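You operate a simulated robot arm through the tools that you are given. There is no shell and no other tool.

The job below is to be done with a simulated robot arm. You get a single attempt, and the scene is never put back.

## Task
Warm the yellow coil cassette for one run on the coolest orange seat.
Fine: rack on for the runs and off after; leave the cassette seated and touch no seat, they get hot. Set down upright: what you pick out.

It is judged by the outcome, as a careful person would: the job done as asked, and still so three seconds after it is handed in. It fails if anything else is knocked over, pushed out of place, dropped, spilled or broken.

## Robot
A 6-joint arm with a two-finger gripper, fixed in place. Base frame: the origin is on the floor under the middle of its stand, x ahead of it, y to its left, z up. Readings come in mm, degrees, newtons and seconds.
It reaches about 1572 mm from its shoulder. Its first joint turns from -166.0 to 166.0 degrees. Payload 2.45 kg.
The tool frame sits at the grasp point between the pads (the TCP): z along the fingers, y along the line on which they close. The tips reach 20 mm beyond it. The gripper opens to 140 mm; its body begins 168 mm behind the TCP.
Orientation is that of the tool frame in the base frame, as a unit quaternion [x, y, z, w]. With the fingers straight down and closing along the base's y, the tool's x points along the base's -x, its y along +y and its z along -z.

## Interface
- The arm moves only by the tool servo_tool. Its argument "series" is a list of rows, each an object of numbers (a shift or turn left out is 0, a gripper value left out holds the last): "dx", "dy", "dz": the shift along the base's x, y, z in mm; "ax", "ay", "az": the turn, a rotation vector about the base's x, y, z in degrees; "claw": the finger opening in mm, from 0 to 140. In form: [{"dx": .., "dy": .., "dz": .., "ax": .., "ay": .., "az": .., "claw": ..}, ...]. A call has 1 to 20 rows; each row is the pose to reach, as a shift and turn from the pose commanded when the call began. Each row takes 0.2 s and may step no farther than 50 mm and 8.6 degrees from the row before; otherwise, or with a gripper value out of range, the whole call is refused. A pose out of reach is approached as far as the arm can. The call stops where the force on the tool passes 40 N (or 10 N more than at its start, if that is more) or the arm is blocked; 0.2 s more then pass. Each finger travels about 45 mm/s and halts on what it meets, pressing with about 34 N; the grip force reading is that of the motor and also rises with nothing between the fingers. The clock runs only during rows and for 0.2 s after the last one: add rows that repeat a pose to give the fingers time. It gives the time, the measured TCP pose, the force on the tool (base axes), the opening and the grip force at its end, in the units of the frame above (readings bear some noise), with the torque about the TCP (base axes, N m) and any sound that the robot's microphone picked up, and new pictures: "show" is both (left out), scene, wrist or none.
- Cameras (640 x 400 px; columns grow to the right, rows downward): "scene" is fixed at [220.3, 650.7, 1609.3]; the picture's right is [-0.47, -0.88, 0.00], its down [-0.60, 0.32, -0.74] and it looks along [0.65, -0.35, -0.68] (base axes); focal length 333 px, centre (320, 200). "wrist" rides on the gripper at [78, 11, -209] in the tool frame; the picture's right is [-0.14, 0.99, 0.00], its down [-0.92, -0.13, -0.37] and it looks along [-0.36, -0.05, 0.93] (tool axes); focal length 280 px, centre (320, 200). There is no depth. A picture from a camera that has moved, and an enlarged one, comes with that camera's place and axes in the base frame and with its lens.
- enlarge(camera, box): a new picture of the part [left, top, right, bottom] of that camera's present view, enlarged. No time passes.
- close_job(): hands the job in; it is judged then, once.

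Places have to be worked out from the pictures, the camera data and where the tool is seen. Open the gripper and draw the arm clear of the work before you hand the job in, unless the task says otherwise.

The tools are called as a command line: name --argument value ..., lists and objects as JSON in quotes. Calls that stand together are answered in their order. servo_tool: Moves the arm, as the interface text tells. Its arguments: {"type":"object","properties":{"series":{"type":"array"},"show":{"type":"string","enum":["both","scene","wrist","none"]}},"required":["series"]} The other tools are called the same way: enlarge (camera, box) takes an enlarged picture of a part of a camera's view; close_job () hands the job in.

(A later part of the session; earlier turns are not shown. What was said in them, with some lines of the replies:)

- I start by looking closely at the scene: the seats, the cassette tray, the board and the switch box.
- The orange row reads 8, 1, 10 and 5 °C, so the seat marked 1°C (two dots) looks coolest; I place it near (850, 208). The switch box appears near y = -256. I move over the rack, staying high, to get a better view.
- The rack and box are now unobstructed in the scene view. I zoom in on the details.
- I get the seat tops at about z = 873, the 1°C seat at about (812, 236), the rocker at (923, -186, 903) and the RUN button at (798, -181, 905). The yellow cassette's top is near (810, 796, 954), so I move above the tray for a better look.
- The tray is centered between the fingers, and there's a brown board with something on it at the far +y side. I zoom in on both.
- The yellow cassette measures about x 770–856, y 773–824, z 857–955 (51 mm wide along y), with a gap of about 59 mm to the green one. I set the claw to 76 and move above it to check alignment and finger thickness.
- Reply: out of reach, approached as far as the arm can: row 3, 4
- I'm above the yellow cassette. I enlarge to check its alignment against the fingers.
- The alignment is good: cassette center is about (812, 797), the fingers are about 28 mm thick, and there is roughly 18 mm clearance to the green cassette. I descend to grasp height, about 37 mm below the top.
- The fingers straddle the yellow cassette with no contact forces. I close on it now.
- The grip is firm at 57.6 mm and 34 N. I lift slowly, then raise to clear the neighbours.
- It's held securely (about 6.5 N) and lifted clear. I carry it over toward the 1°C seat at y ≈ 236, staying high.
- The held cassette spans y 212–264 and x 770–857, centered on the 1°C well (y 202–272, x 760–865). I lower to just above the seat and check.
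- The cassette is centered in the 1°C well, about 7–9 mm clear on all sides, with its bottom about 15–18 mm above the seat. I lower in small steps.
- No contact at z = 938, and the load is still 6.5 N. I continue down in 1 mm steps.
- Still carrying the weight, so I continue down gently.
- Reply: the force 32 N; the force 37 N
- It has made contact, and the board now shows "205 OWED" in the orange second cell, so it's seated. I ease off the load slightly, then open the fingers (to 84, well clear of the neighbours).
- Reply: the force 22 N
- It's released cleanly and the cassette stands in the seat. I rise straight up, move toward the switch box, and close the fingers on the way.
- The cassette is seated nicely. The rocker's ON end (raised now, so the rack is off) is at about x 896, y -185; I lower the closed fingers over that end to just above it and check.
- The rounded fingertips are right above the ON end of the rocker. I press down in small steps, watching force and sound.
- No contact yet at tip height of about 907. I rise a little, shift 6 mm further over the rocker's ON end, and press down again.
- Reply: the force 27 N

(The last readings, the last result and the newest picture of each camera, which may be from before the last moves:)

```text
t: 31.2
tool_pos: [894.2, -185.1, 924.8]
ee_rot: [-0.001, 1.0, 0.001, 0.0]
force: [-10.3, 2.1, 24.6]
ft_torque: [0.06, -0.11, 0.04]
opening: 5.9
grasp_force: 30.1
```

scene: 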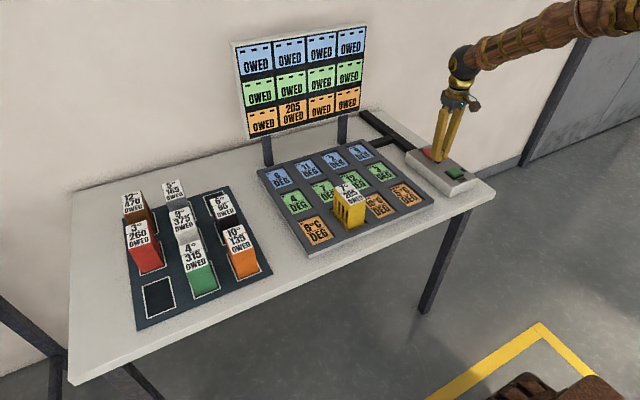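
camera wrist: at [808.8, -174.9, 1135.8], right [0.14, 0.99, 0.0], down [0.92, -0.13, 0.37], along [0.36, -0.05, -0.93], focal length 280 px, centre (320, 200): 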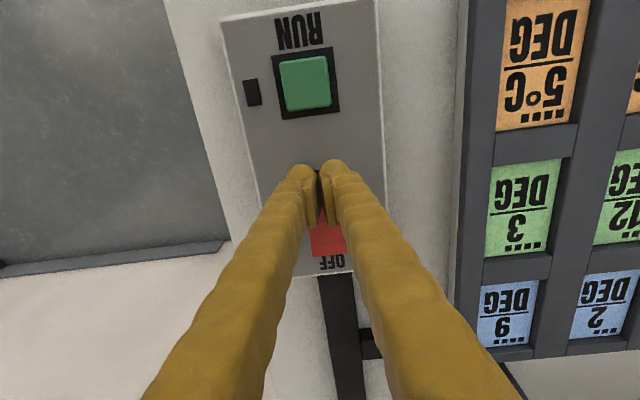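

There's contact with 25 N upward, and the fingers were pushed slightly apart (5.9 mm). I look before pressing further.

servo_tool --series '[{"dz": 0}]'

enlarge --camera "scene" --box '[410, 120, 480, 185]'

enlarge --camera "wrist" --box '[260, 140, 380, 270]'

```text
t: 31.6
tool_pos: [893.8, -184.7, 924.1]
ee_rot: [-0.001, 1.0, -0.001, 0.001]
force: [-11.1, 2.6, 30.4]
ft_torque: [0.07, -0.18, 0.07]
opening: 5.8
grasp_force: 29.5
camera wrist: at [815.0, -174.7, 1132.8], right [0.14, 0.99, 0.0], down [0.92, -0.13, 0.37], along [0.37, -0.05, -0.93], focal length 280 px, centre (320, 200)
```

scene: 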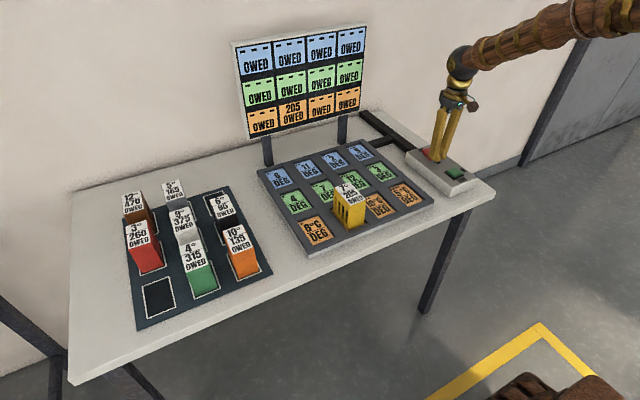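
wrist: 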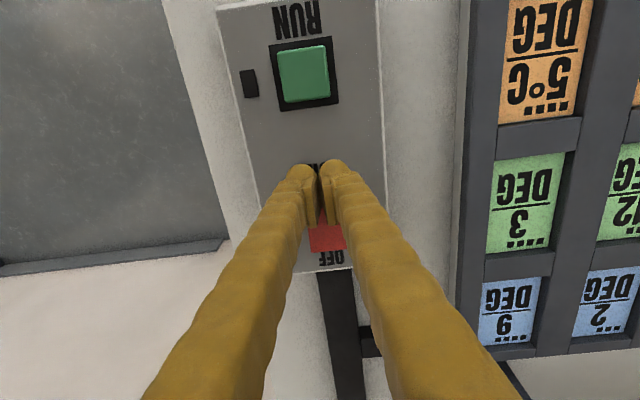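

```text
6.15 times, centred on (445, 152) of scene
camera zoom: at [220.3, 650.7, 1609.3], right [-0.47, -0.88, 0.0], down [-0.6, 0.32, -0.74], along [0.65, -0.35, -0.68], focal length 2049 px, centre (-449, 492)
```

zoom: 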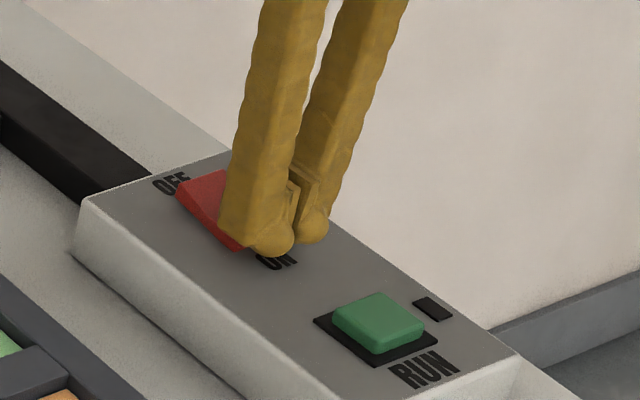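

```text
3.08 times, centred on (320, 205) of wrist
camera zoom: at [815.0, -174.7, 1132.8], right [0.14, 0.99, 0.0], down [0.92, -0.13, 0.37], along [0.37, -0.05, -0.93], focal length 863 px, centre (320, 185)
```

zoom: 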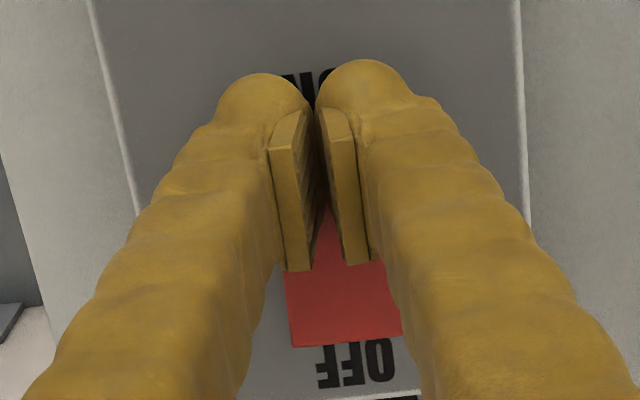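

The pull of about -11 N in x suggests the ON end's corner meets the rear rounding of the tips. I rise, shift 7 mm further in x, and press again.

servo_tool --series '[{"dz": 6}, {"dz": 14}, {"dz": 14, "dx": 7}, {"dz": 14, "dx": 7}]' --show "none"

servo_tool --series '[{"dz": -4}, {"dz": -8}, {"dz": -10}, {"dz": -12}, {"dz": -13}, {"dz": -14}, {"dz": -15}, {"dz": -16}, {"dz": -17}, {"dz": -18}, {"dz": -18}]'

```text
t: 32.6
tool_pos: [901.4, -184.5, 938.3]
ee_rot: [-0.001, 1.0, 0.0, 0.0]
force: [0.1, -0.3, -0.5]
ft_torque: [0.03, 0.01, -0.01]
opening: 0.1
grasp_force: 29.6
```

```text
t: 34.2
tool_pos: [901.7, -185.3, 925.9]
ee_rot: [-0.002, 1.0, 0.0, 0.003]
force: [-5.5, -0.9, 11.8]
ft_torque: [0.04, -0.05, 0.03]
opening: 6.0
grasp_force: 28.9
stopped in row 7: the force on the tool passed its limit at 44 N (the readings are from after the stop); the commanded pose is now the measured one
camera wrist: at [821.8, -174.8, 1134.0], right [0.14, 0.99, 0.0], down [0.92, -0.13, 0.37], along [0.37, -0.05, -0.93], focal length 280 px, centre (320, 200)
```

scene: 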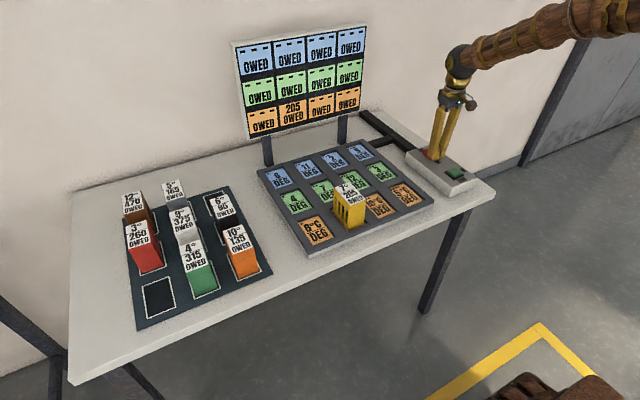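
wrist: 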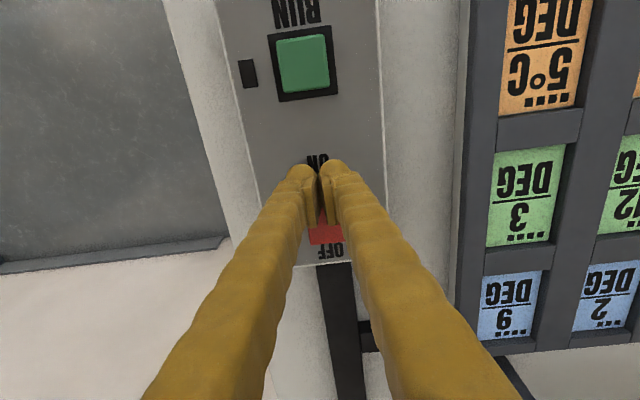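

The force limit stopped the press. I rise to see whether the rocker has flipped.

servo_tool --series '[{"dz": 10}, {"dz": 30}, {"dz": 60}, {"dz": 60, "dx": -40}, {"dz": 60, "dx": -80}, {"dz": 60, "dx": -80}]'

enlarge --camera "scene" --box '[400, 120, 490, 190]'

enlarge --camera "wrist" --box '[240, 80, 400, 280]'

```text
t: 35.6
tool_pos: [821.7, -186.1, 985.9]
ee_rot: [-0.001, 1.0, 0.0, 0.001]
force: [-0.5, 0.6, -0.2]
ft_torque: [0.01, 0.01, -0.02]
opening: 0.0
grasp_force: 30.5
camera wrist: at [742.4, -174.3, 1193.6], right [0.14, 0.99, 0.0], down [0.92, -0.13, 0.37], along [0.37, -0.05, -0.93], focal length 280 px, centre (320, 200)
```

scene: 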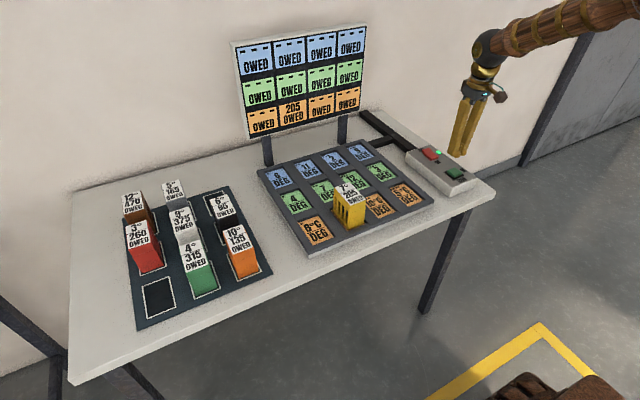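
wrist: 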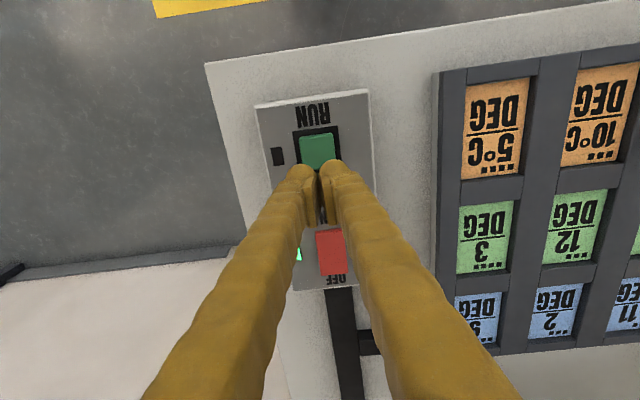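

```text
5.71 times, centred on (445, 155) of scene
camera zoom: at [220.3, 650.7, 1609.3], right [-0.47, -0.88, 0.0], down [-0.6, 0.32, -0.74], along [0.65, -0.35, -0.68], focal length 1902 px, centre (-394, 457)
```

zoom: 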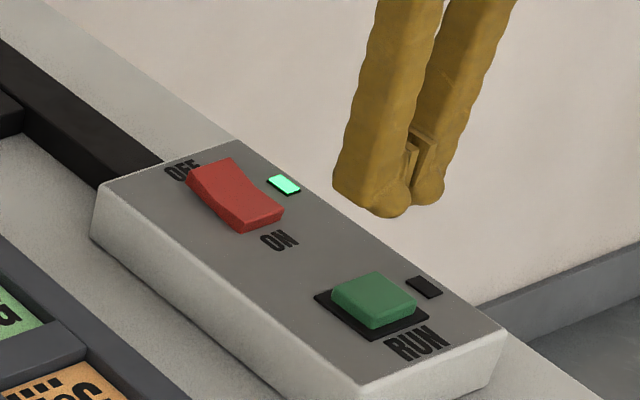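

```text
2.00 times, centred on (320, 180) of wrist
camera zoom: at [742.4, -174.3, 1193.6], right [0.14, 0.99, 0.0], down [0.92, -0.13, 0.37], along [0.37, -0.05, -0.93], focal length 561 px, centre (320, 240)
```

zoom: 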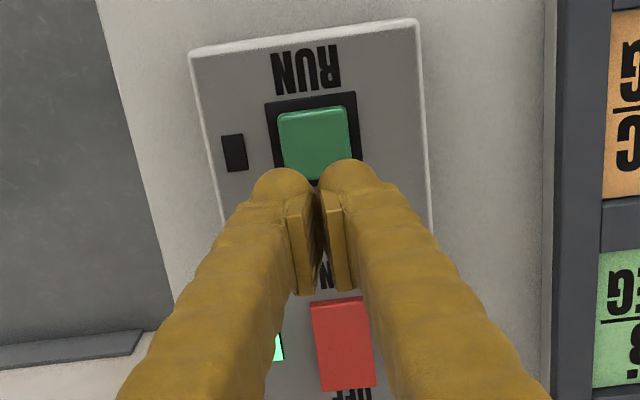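

The rocker flipped and its lamp is lit green, so the rack is ON. Now I move over the RUN button at about (801, -185) and stop just above it.

servo_tool --series '[{"dx": -21, "dy": 1}, {"dx": -21, "dy": 1, "dz": -20}, {"dx": -21, "dy": 1, "dz": -36}, {"dx": -21, "dy": 1, "dz": -44}, {"dx": -21, "dy": 1, "dz": -44}]'

enlarge --camera "scene" --box '[400, 120, 490, 190]'

enlarge --camera "wrist" --box '[240, 130, 400, 280]'

```text
t: 36.8
tool_pos: [801.1, -183.4, 941.8]
ee_rot: [-0.001, 1.0, 0.0, 0.001]
force: [0.0, 0.2, 0.7]
ft_torque: [0.02, -0.02, 0.03]
opening: 0.0
grasp_force: 29.2
camera wrist: at [721.2, -173.6, 1149.5], right [0.14, 0.99, 0.0], down [0.92, -0.13, 0.37], along [0.37, -0.05, -0.93], focal length 280 px, centre (320, 200)
```

scene: 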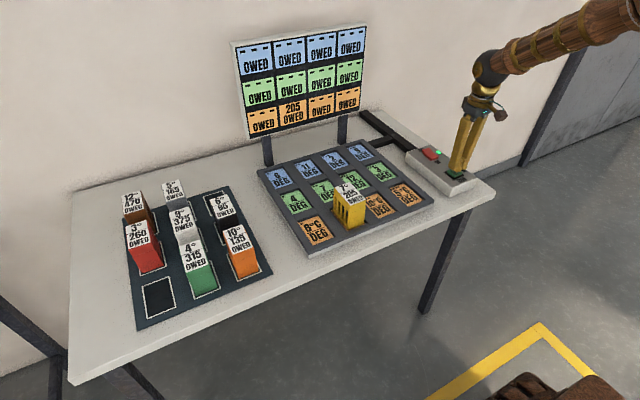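
wrist: 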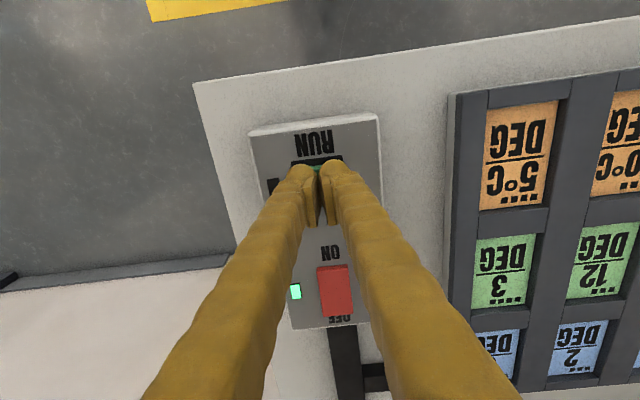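

```text
5.71 times, centred on (445, 155) of scene
camera zoom: at [220.3, 650.7, 1609.3], right [-0.47, -0.88, 0.0], down [-0.6, 0.32, -0.74], along [0.65, -0.35, -0.68], focal length 1902 px, centre (-394, 457)
```

zoom: 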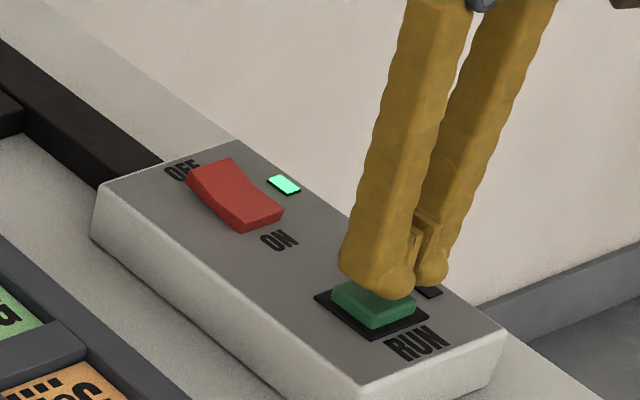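

```text
2.67 times, centred on (320, 205) of wrist
camera zoom: at [721.2, -173.6, 1149.5], right [0.14, 0.99, 0.0], down [0.92, -0.13, 0.37], along [0.37, -0.05, -0.93], focal length 748 px, centre (320, 187)
```

zoom: 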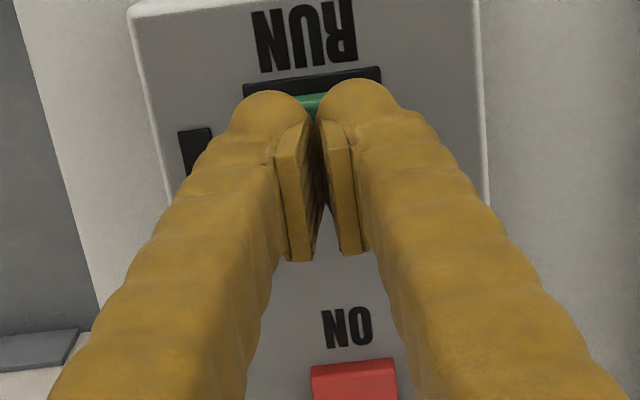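

The tips are directly over the RUN button. I do a single, monotone press.

servo_tool --series '[{"dz": -4}, {"dz": -8}, {"dz": -11}, {"dz": -13}, {"dz": -15}, {"dz": -17}, {"dz": -19}, {"dz": -20}]'

enlarge --camera "scene" --box '[400, 120, 490, 190]'

enlarge --camera "scene" --box '[230, 30, 370, 140]'

```text
t: 38.6
tool_pos: [799.5, -184.5, 921.9]
ee_rot: [-0.001, 1.0, 0.0, 0.002]
force: [-3.7, 1.4, 9.3]
ft_torque: [0.0, 0.08, 0.01]
opening: 5.9
grasp_force: 29.3
heard: click
camera wrist: at [721.0, -174.0, 1129.6], right [0.14, 0.99, 0.0], down [0.92, -0.13, 0.37], along [0.37, -0.05, -0.93], focal length 280 px, centre (320, 200)
```

scene: 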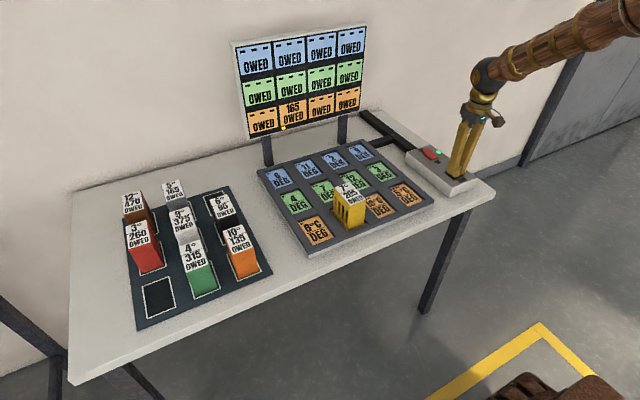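
wrist: 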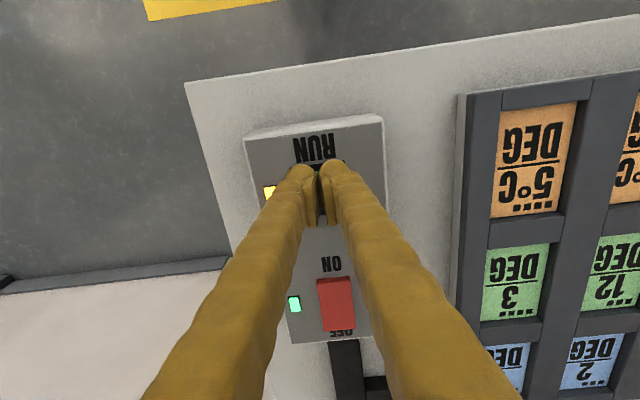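

```text
5.71 times, centred on (445, 155) of scene
camera zoom: at [220.3, 650.7, 1609.3], right [-0.47, -0.88, 0.0], down [-0.6, 0.32, -0.74], along [0.65, -0.35, -0.68], focal length 1902 px, centre (-394, 457)
```

zoom: 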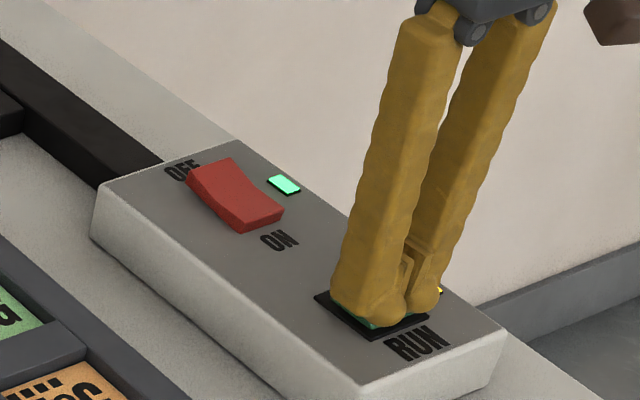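

```text
3.64 times, centred on (300, 85) of scene
camera zoom: at [220.3, 650.7, 1609.3], right [-0.47, -0.88, 0.0], down [-0.6, 0.32, -0.74], along [0.65, -0.35, -0.68], focal length 1210 px, centre (393, 618)
```

zoom: 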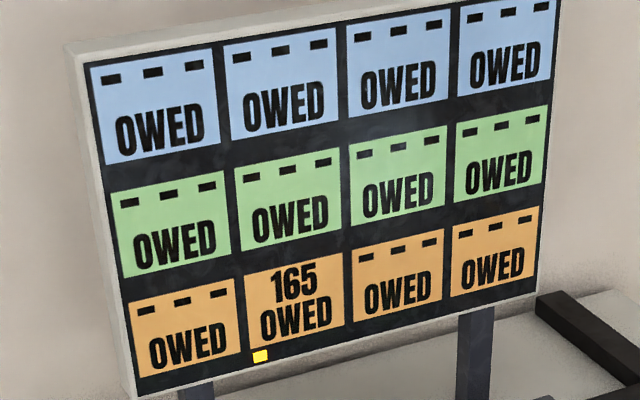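

I heard a click; the yellow RUN lamp is lit and the board fell to 165, so the run has started. I lift straight off the button and watch.

servo_tool --series '[{"dz": 10}, {"dz": 30}, {"dz": 60}, {"dz": 90}]'

enlarge --camera "scene" --box '[400, 120, 490, 190]'

enlarge --camera "scene" --box '[230, 30, 370, 140]'

```text
t: 39.6
tool_pos: [798.5, -185.0, 1011.0]
ee_rot: [-0.001, 1.0, -0.001, 0.001]
force: [-0.8, 0.0, 0.3]
ft_torque: [0.0, -0.01, -0.01]
opening: 0.0
grasp_force: 29.8
camera wrist: at [720.5, -174.5, 1218.7], right [0.14, 0.99, 0.0], down [0.92, -0.13, 0.37], along [0.37, -0.05, -0.93], focal length 280 px, centre (320, 200)
```

scene: 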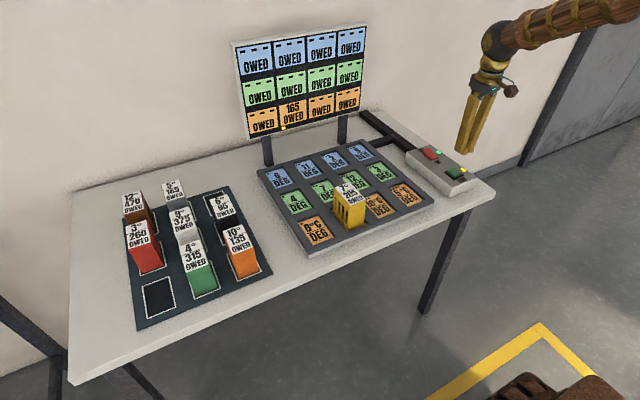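
wrist: 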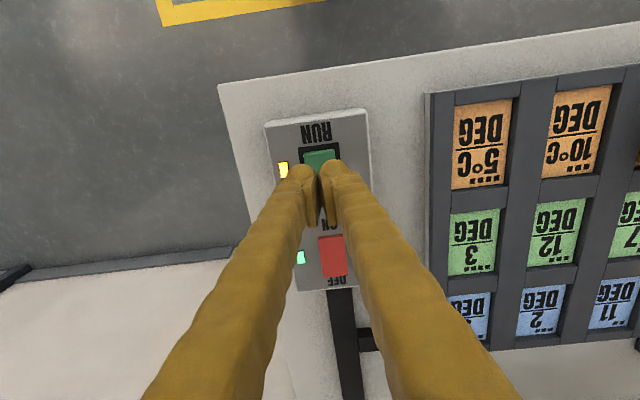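

```text
5.71 times, centred on (445, 155) of scene
camera zoom: at [220.3, 650.7, 1609.3], right [-0.47, -0.88, 0.0], down [-0.6, 0.32, -0.74], along [0.65, -0.35, -0.68], focal length 1902 px, centre (-394, 457)
```

zoom: 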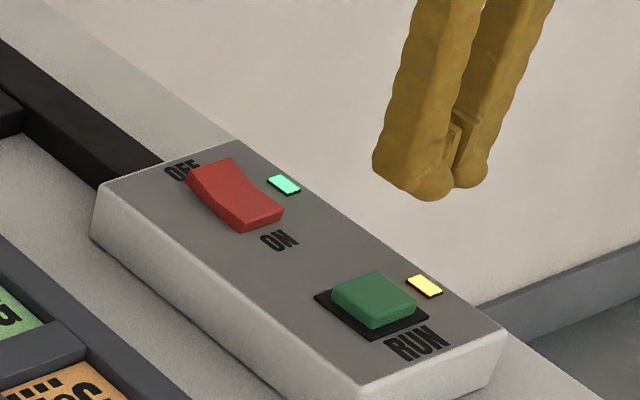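

```text
3.64 times, centred on (300, 85) of scene
camera zoom: at [220.3, 650.7, 1609.3], right [-0.47, -0.88, 0.0], down [-0.6, 0.32, -0.74], along [0.65, -0.35, -0.68], focal length 1210 px, centre (393, 618)
```

zoom: 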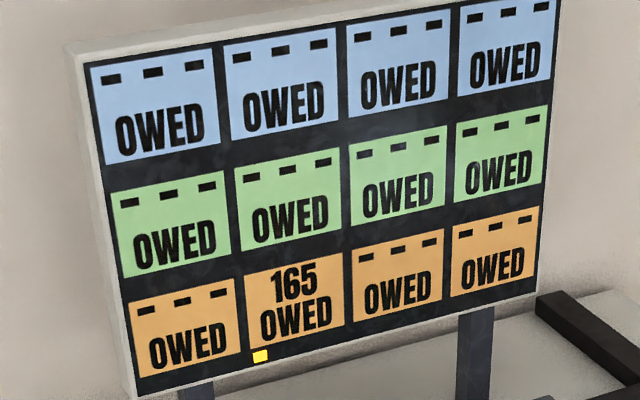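

The run is in progress (yellow lamp lit). I wait above the OFF end of the rocker at a safe height without pressing anything.

servo_tool --series '[{"dx": 40}, {"dx": 80}, {"dx": 120}, {"dx": 142}, {"dx": 142}, {"dx": 142}, {"dx": 142}, {"dx": 142}, {"dx": 142}, {"dx": 142}]'

enlarge --camera "wrist" --box '[240, 60, 400, 280]'

enlarge --camera "scene" --box '[230, 30, 370, 140]'

```text
t: 41.8
tool_pos: [942.6, -185.1, 1010.6]
ee_rot: [-0.001, 1.0, 0.0, 0.001]
force: [0.0, -0.5, 0.3]
ft_torque: [0.01, 0.01, -0.01]
opening: 0.0
grasp_force: 28.9
camera wrist: at [862.4, -174.2, 1219.6], right [0.14, 0.99, 0.0], down [0.92, -0.13, 0.37], along [0.37, -0.05, -0.93], focal length 280 px, centre (320, 200)
```

scene: 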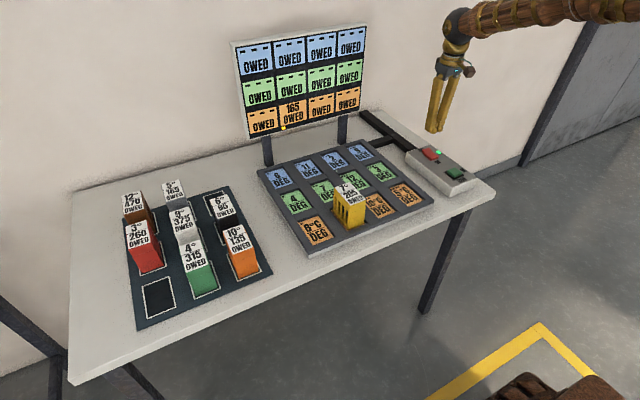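
wrist: 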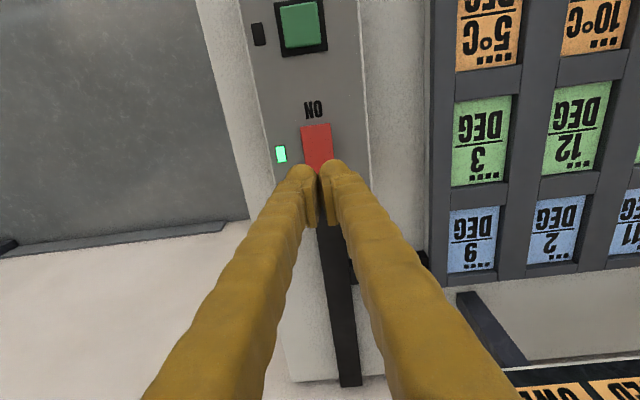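

```text
1.82 times, centred on (320, 170) of wrist
camera zoom: at [862.4, -174.2, 1219.6], right [0.14, 0.99, 0.0], down [0.92, -0.13, 0.37], along [0.37, -0.05, -0.93], focal length 510 px, centre (320, 254)
```

zoom: 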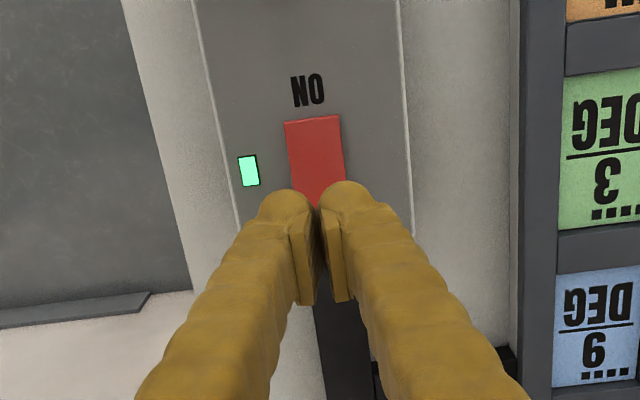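

```text
3.64 times, centred on (300, 85) of scene
camera zoom: at [220.3, 650.7, 1609.3], right [-0.47, -0.88, 0.0], down [-0.6, 0.32, -0.74], along [0.65, -0.35, -0.68], focal length 1210 px, centre (393, 618)
```

zoom: 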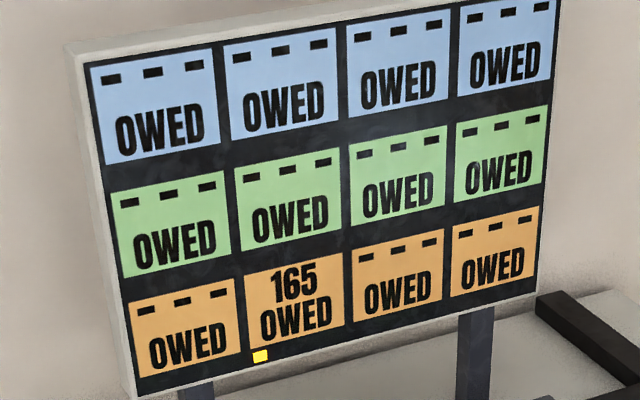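

The RUN lamp by the button is dark again, but the yellow marker under the board's cell is still lit. I wait a few seconds to see whether anything changes before switching off.

servo_tool --series '[{"dz": 0}, {"dz": 0}, {"dz": 0}, {"dz": 0}, {"dz": 0}, {"dz": 0}, {"dz": 0}, {"dz": 0}, {"dz": 0}, {"dz": 0}, {"dz": 0}, {"dz": 0}, {"dz": 0}, {"dz": 0}, {"dz": 0}]'

enlarge --camera "scene" --box '[400, 120, 490, 190]'

enlarge --camera "scene" --box '[230, 30, 370, 140]'

```text
t: 45.0
tool_pos: [942.5, -185.0, 1011.8]
ee_rot: [-0.001, 1.0, 0.0, 0.0]
force: [-0.3, 0.1, 0.9]
ft_torque: [-0.02, 0.02, 0.01]
opening: 0.0
grasp_force: 29.5
camera wrist: at [862.4, -174.2, 1219.6], right [0.14, 0.99, 0.0], down [0.92, -0.13, 0.37], along [0.37, -0.05, -0.93], focal length 280 px, centre (320, 200)
```

scene: 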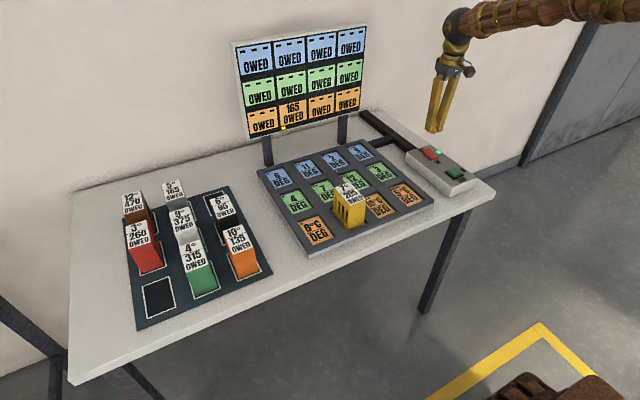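
wrist: 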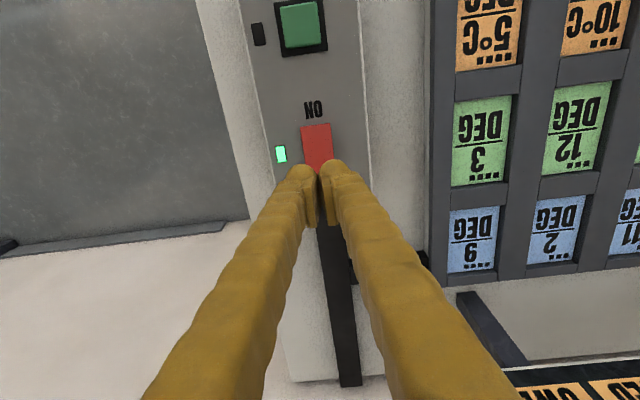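

```text
5.71 times, centred on (445, 155) of scene
camera zoom: at [220.3, 650.7, 1609.3], right [-0.47, -0.88, 0.0], down [-0.6, 0.32, -0.74], along [0.65, -0.35, -0.68], focal length 1902 px, centre (-394, 457)
```

zoom: 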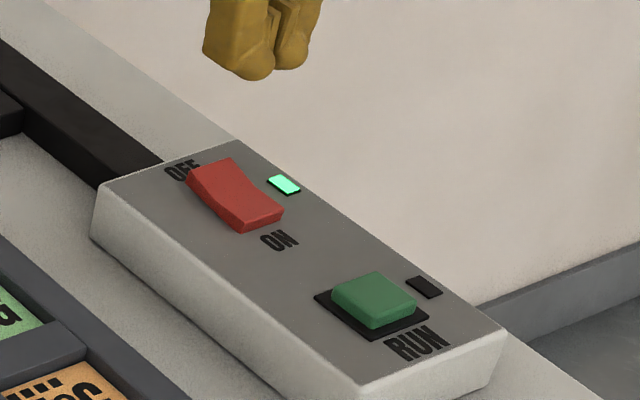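

```text
3.64 times, centred on (300, 85) of scene
camera zoom: at [220.3, 650.7, 1609.3], right [-0.47, -0.88, 0.0], down [-0.6, 0.32, -0.74], along [0.65, -0.35, -0.68], focal length 1210 px, centre (393, 618)
```

zoom: 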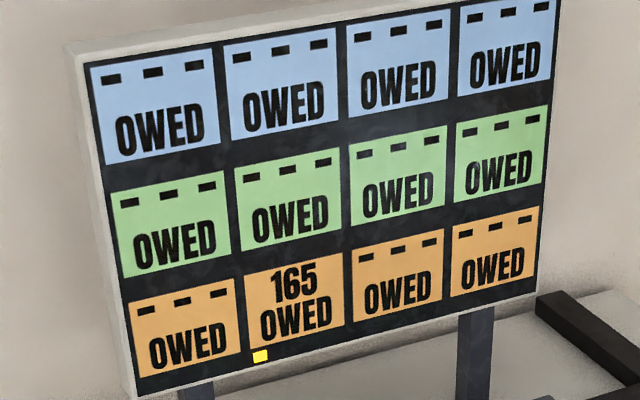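

The RUN lamp is out and 165 is steady with a single run tick, so the one run is complete. I switch the rack off by pressing the rocker's OFF end.

servo_tool --series '[{"dx": -2, "dz": -40}, {"dx": -2, "dz": -65}, {"dx": -2, "dz": -72}, {"dx": -2, "dz": -76}, {"dx": -2, "dz": -79}, {"dx": -2, "dz": -81}, {"dx": -2, "dz": -83}, {"dx": -2, "dz": -84}, {"dx": -2, "dz": -85}, {"dx": -2, "dz": -86}, {"dx": -2, "dz": -87}, {"dx": -2, "dz": -88}]'

enlarge --camera "scene" --box '[400, 110, 490, 190]'

```text
t: 47.3
tool_pos: [941.1, -185.1, 926.9]
ee_rot: [-0.001, 1.0, -0.001, 0.004]
force: [0.9, 1.9, 8.1]
ft_torque: [0.04, 0.08, 0.08]
opening: 5.9
grasp_force: 29.2
stopped in row 11: the force on the tool passed its limit at 44 N (the readings are from after the stop); the commanded pose is now the measured one
camera wrist: at [861.0, -173.9, 1135.8], right [0.13, 0.99, 0.0], down [0.92, -0.12, 0.37], along [0.37, -0.05, -0.93], focal length 280 px, centre (320, 200)
```

scene: 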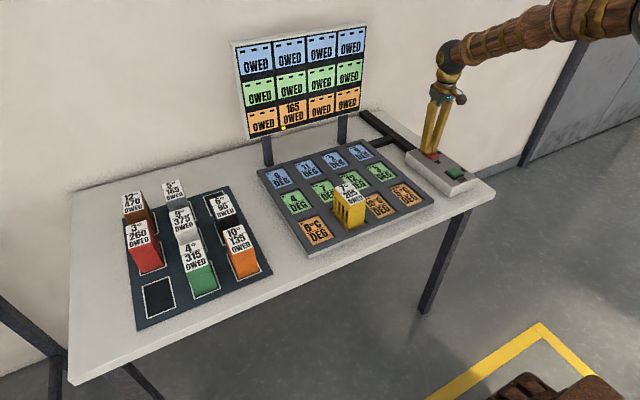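
wrist: 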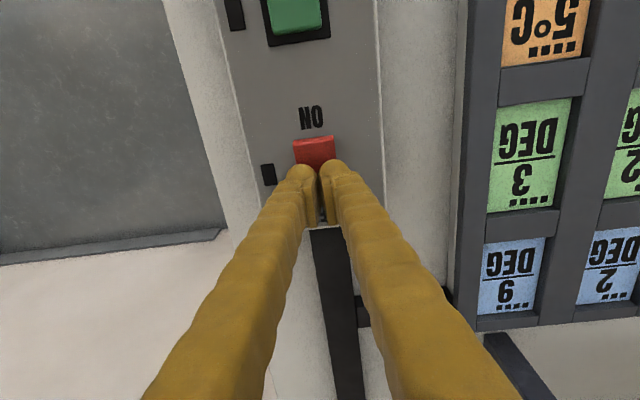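

```text
5.00 times, centred on (445, 150) of scene
camera zoom: at [220.3, 650.7, 1609.3], right [-0.47, -0.88, 0.0], down [-0.6, 0.32, -0.74], along [0.65, -0.35, -0.68], focal length 1664 px, centre (-305, 450)
```

zoom: 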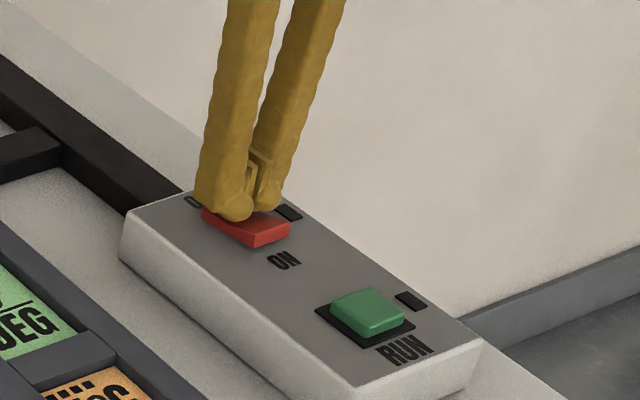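

The ON lamp is out and the rocker's ON end is raised again, so the rack is off. I lift straight up, draw the arm back clear of the table, and open the gripper.

servo_tool --series '[{"dz": 10}, {"dz": 40}, {"dz": 85}, {"dz": 130}, {"dz": 175}, {"dz": 210, "dx": -30}, {"dz": 240, "dx": -70, "claw": 60}, {"dz": 270, "dx": -110, "claw": 100}, {"dz": 300, "dx": -150, "claw": 140}, {"dz": 310, "dx": -195}, {"dz": 310, "dx": -240}, {"dz": 310, "dx": -280}, {"dz": 310, "dx": -280}, {"dz": 310, "dx": -280}, {"dz": 310, "dx": -280}]'

enlarge --camera "scene" --box '[400, 120, 490, 190]'

enlarge --camera "scene" --box '[230, 30, 370, 140]'

enlarge --camera "scene" --box '[300, 150, 410, 250]'

enlarge --camera "scene" --box '[100, 170, 280, 330]'

```text
t: 50.5
tool_pos: [661.1, -184.3, 1237.5]
ee_rot: [-0.001, 1.0, -0.001, 0.003]
force: [-0.1, 0.6, 0.5]
ft_torque: [-0.03, 0.0, -0.03]
opening: 139.7
grasp_force: 0.0
camera wrist: at [581.0, -173.9, 1445.4], right [0.14, 0.99, 0.0], down [0.92, -0.13, 0.37], along [0.37, -0.05, -0.93], focal length 280 px, centre (320, 200)
```

scene: 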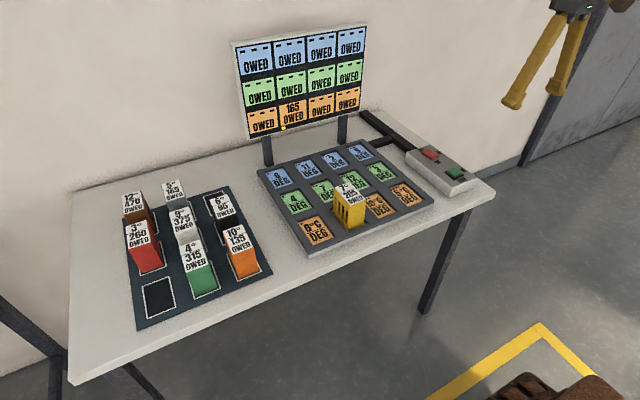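
wrist: 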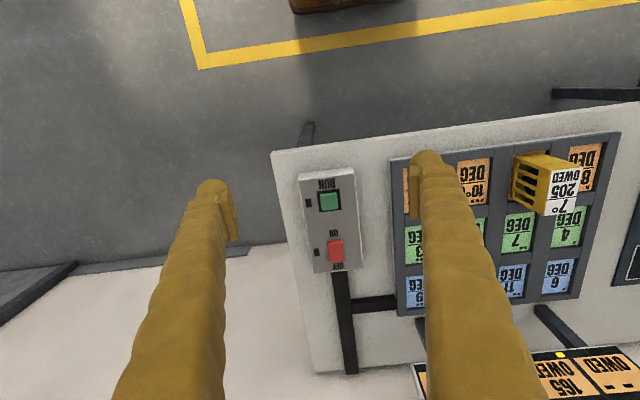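

```text
5.71 times, centred on (445, 155) of scene
camera zoom: at [220.3, 650.7, 1609.3], right [-0.47, -0.88, 0.0], down [-0.6, 0.32, -0.74], along [0.65, -0.35, -0.68], focal length 1902 px, centre (-394, 457)
```

zoom: 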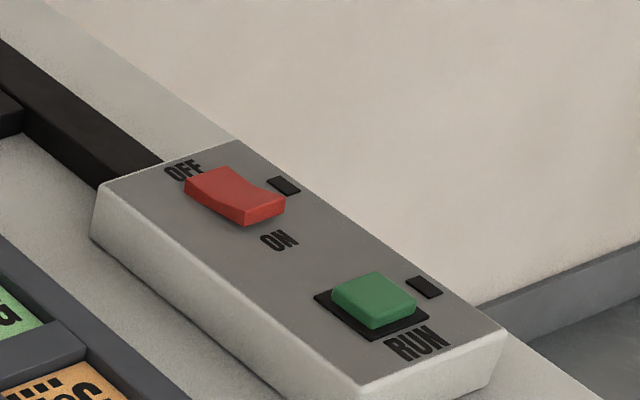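

```text
3.64 times, centred on (300, 85) of scene
camera zoom: at [220.3, 650.7, 1609.3], right [-0.47, -0.88, 0.0], down [-0.6, 0.32, -0.74], along [0.65, -0.35, -0.68], focal length 1210 px, centre (393, 618)
```

zoom: 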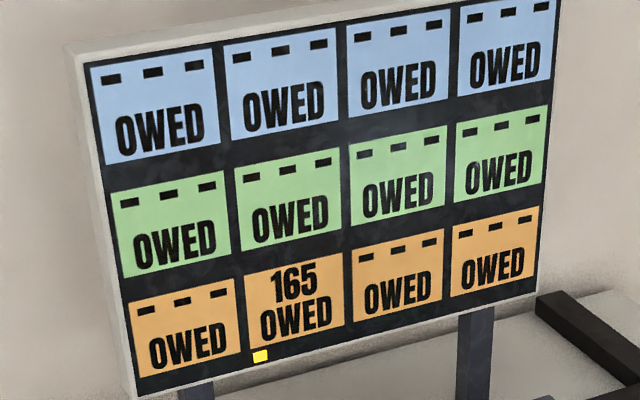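

```text
4.00 times, centred on (355, 200) of scene
camera zoom: at [220.3, 650.7, 1609.3], right [-0.47, -0.88, 0.0], down [-0.6, 0.32, -0.74], along [0.65, -0.35, -0.68], focal length 1332 px, centre (180, 200)
```

zoom: 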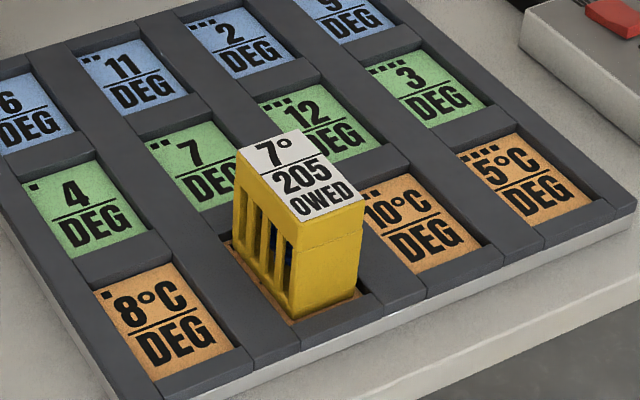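

```text
2.50 times, centred on (190, 250) of scene
camera zoom: at [220.3, 650.7, 1609.3], right [-0.47, -0.88, 0.0], down [-0.6, 0.32, -0.74], along [0.65, -0.35, -0.68], focal length 832 px, centre (645, 75)
```

zoom: 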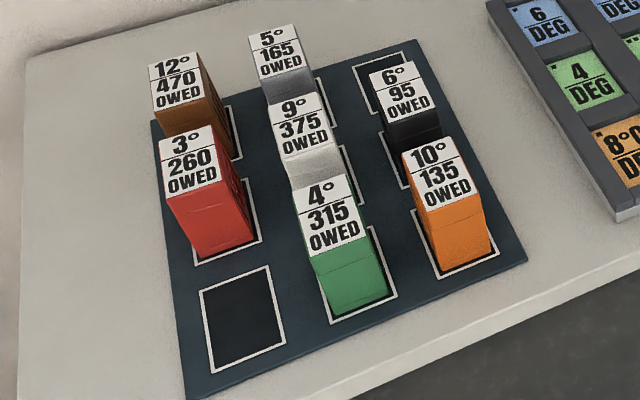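

The rack is off with both lamps dark, and the board shows one run done (165 owed, one tick). The yellow cassette stands upright in the 1°C seat, nothing else has moved, and the gripper is open and clear. I hand in the job.

close_job

```text
The job is handed in.
```

The yellow cassette has had its one run on the 1°C seat, the coolest orange one. I left it standing upright there.

- **Run:** I switched the rack on and pressed RUN once. The board dropped from 205 to 165 owed with a single run mark, and the RUN lamp went out by itself. I waited a few more seconds, then switched the rack off, and both lamps on the switch box are dark.
- **Seats and cassettes:** The gripper never touched a seat; only the cassette did. In the last pictures the other cassettes are all where they started.
- **Arm:** The gripper is open and the arm is clear of the work.

The first presses on the ON side of the switch did not catch because I was slightly off its end. I shifted over and it then switched on.
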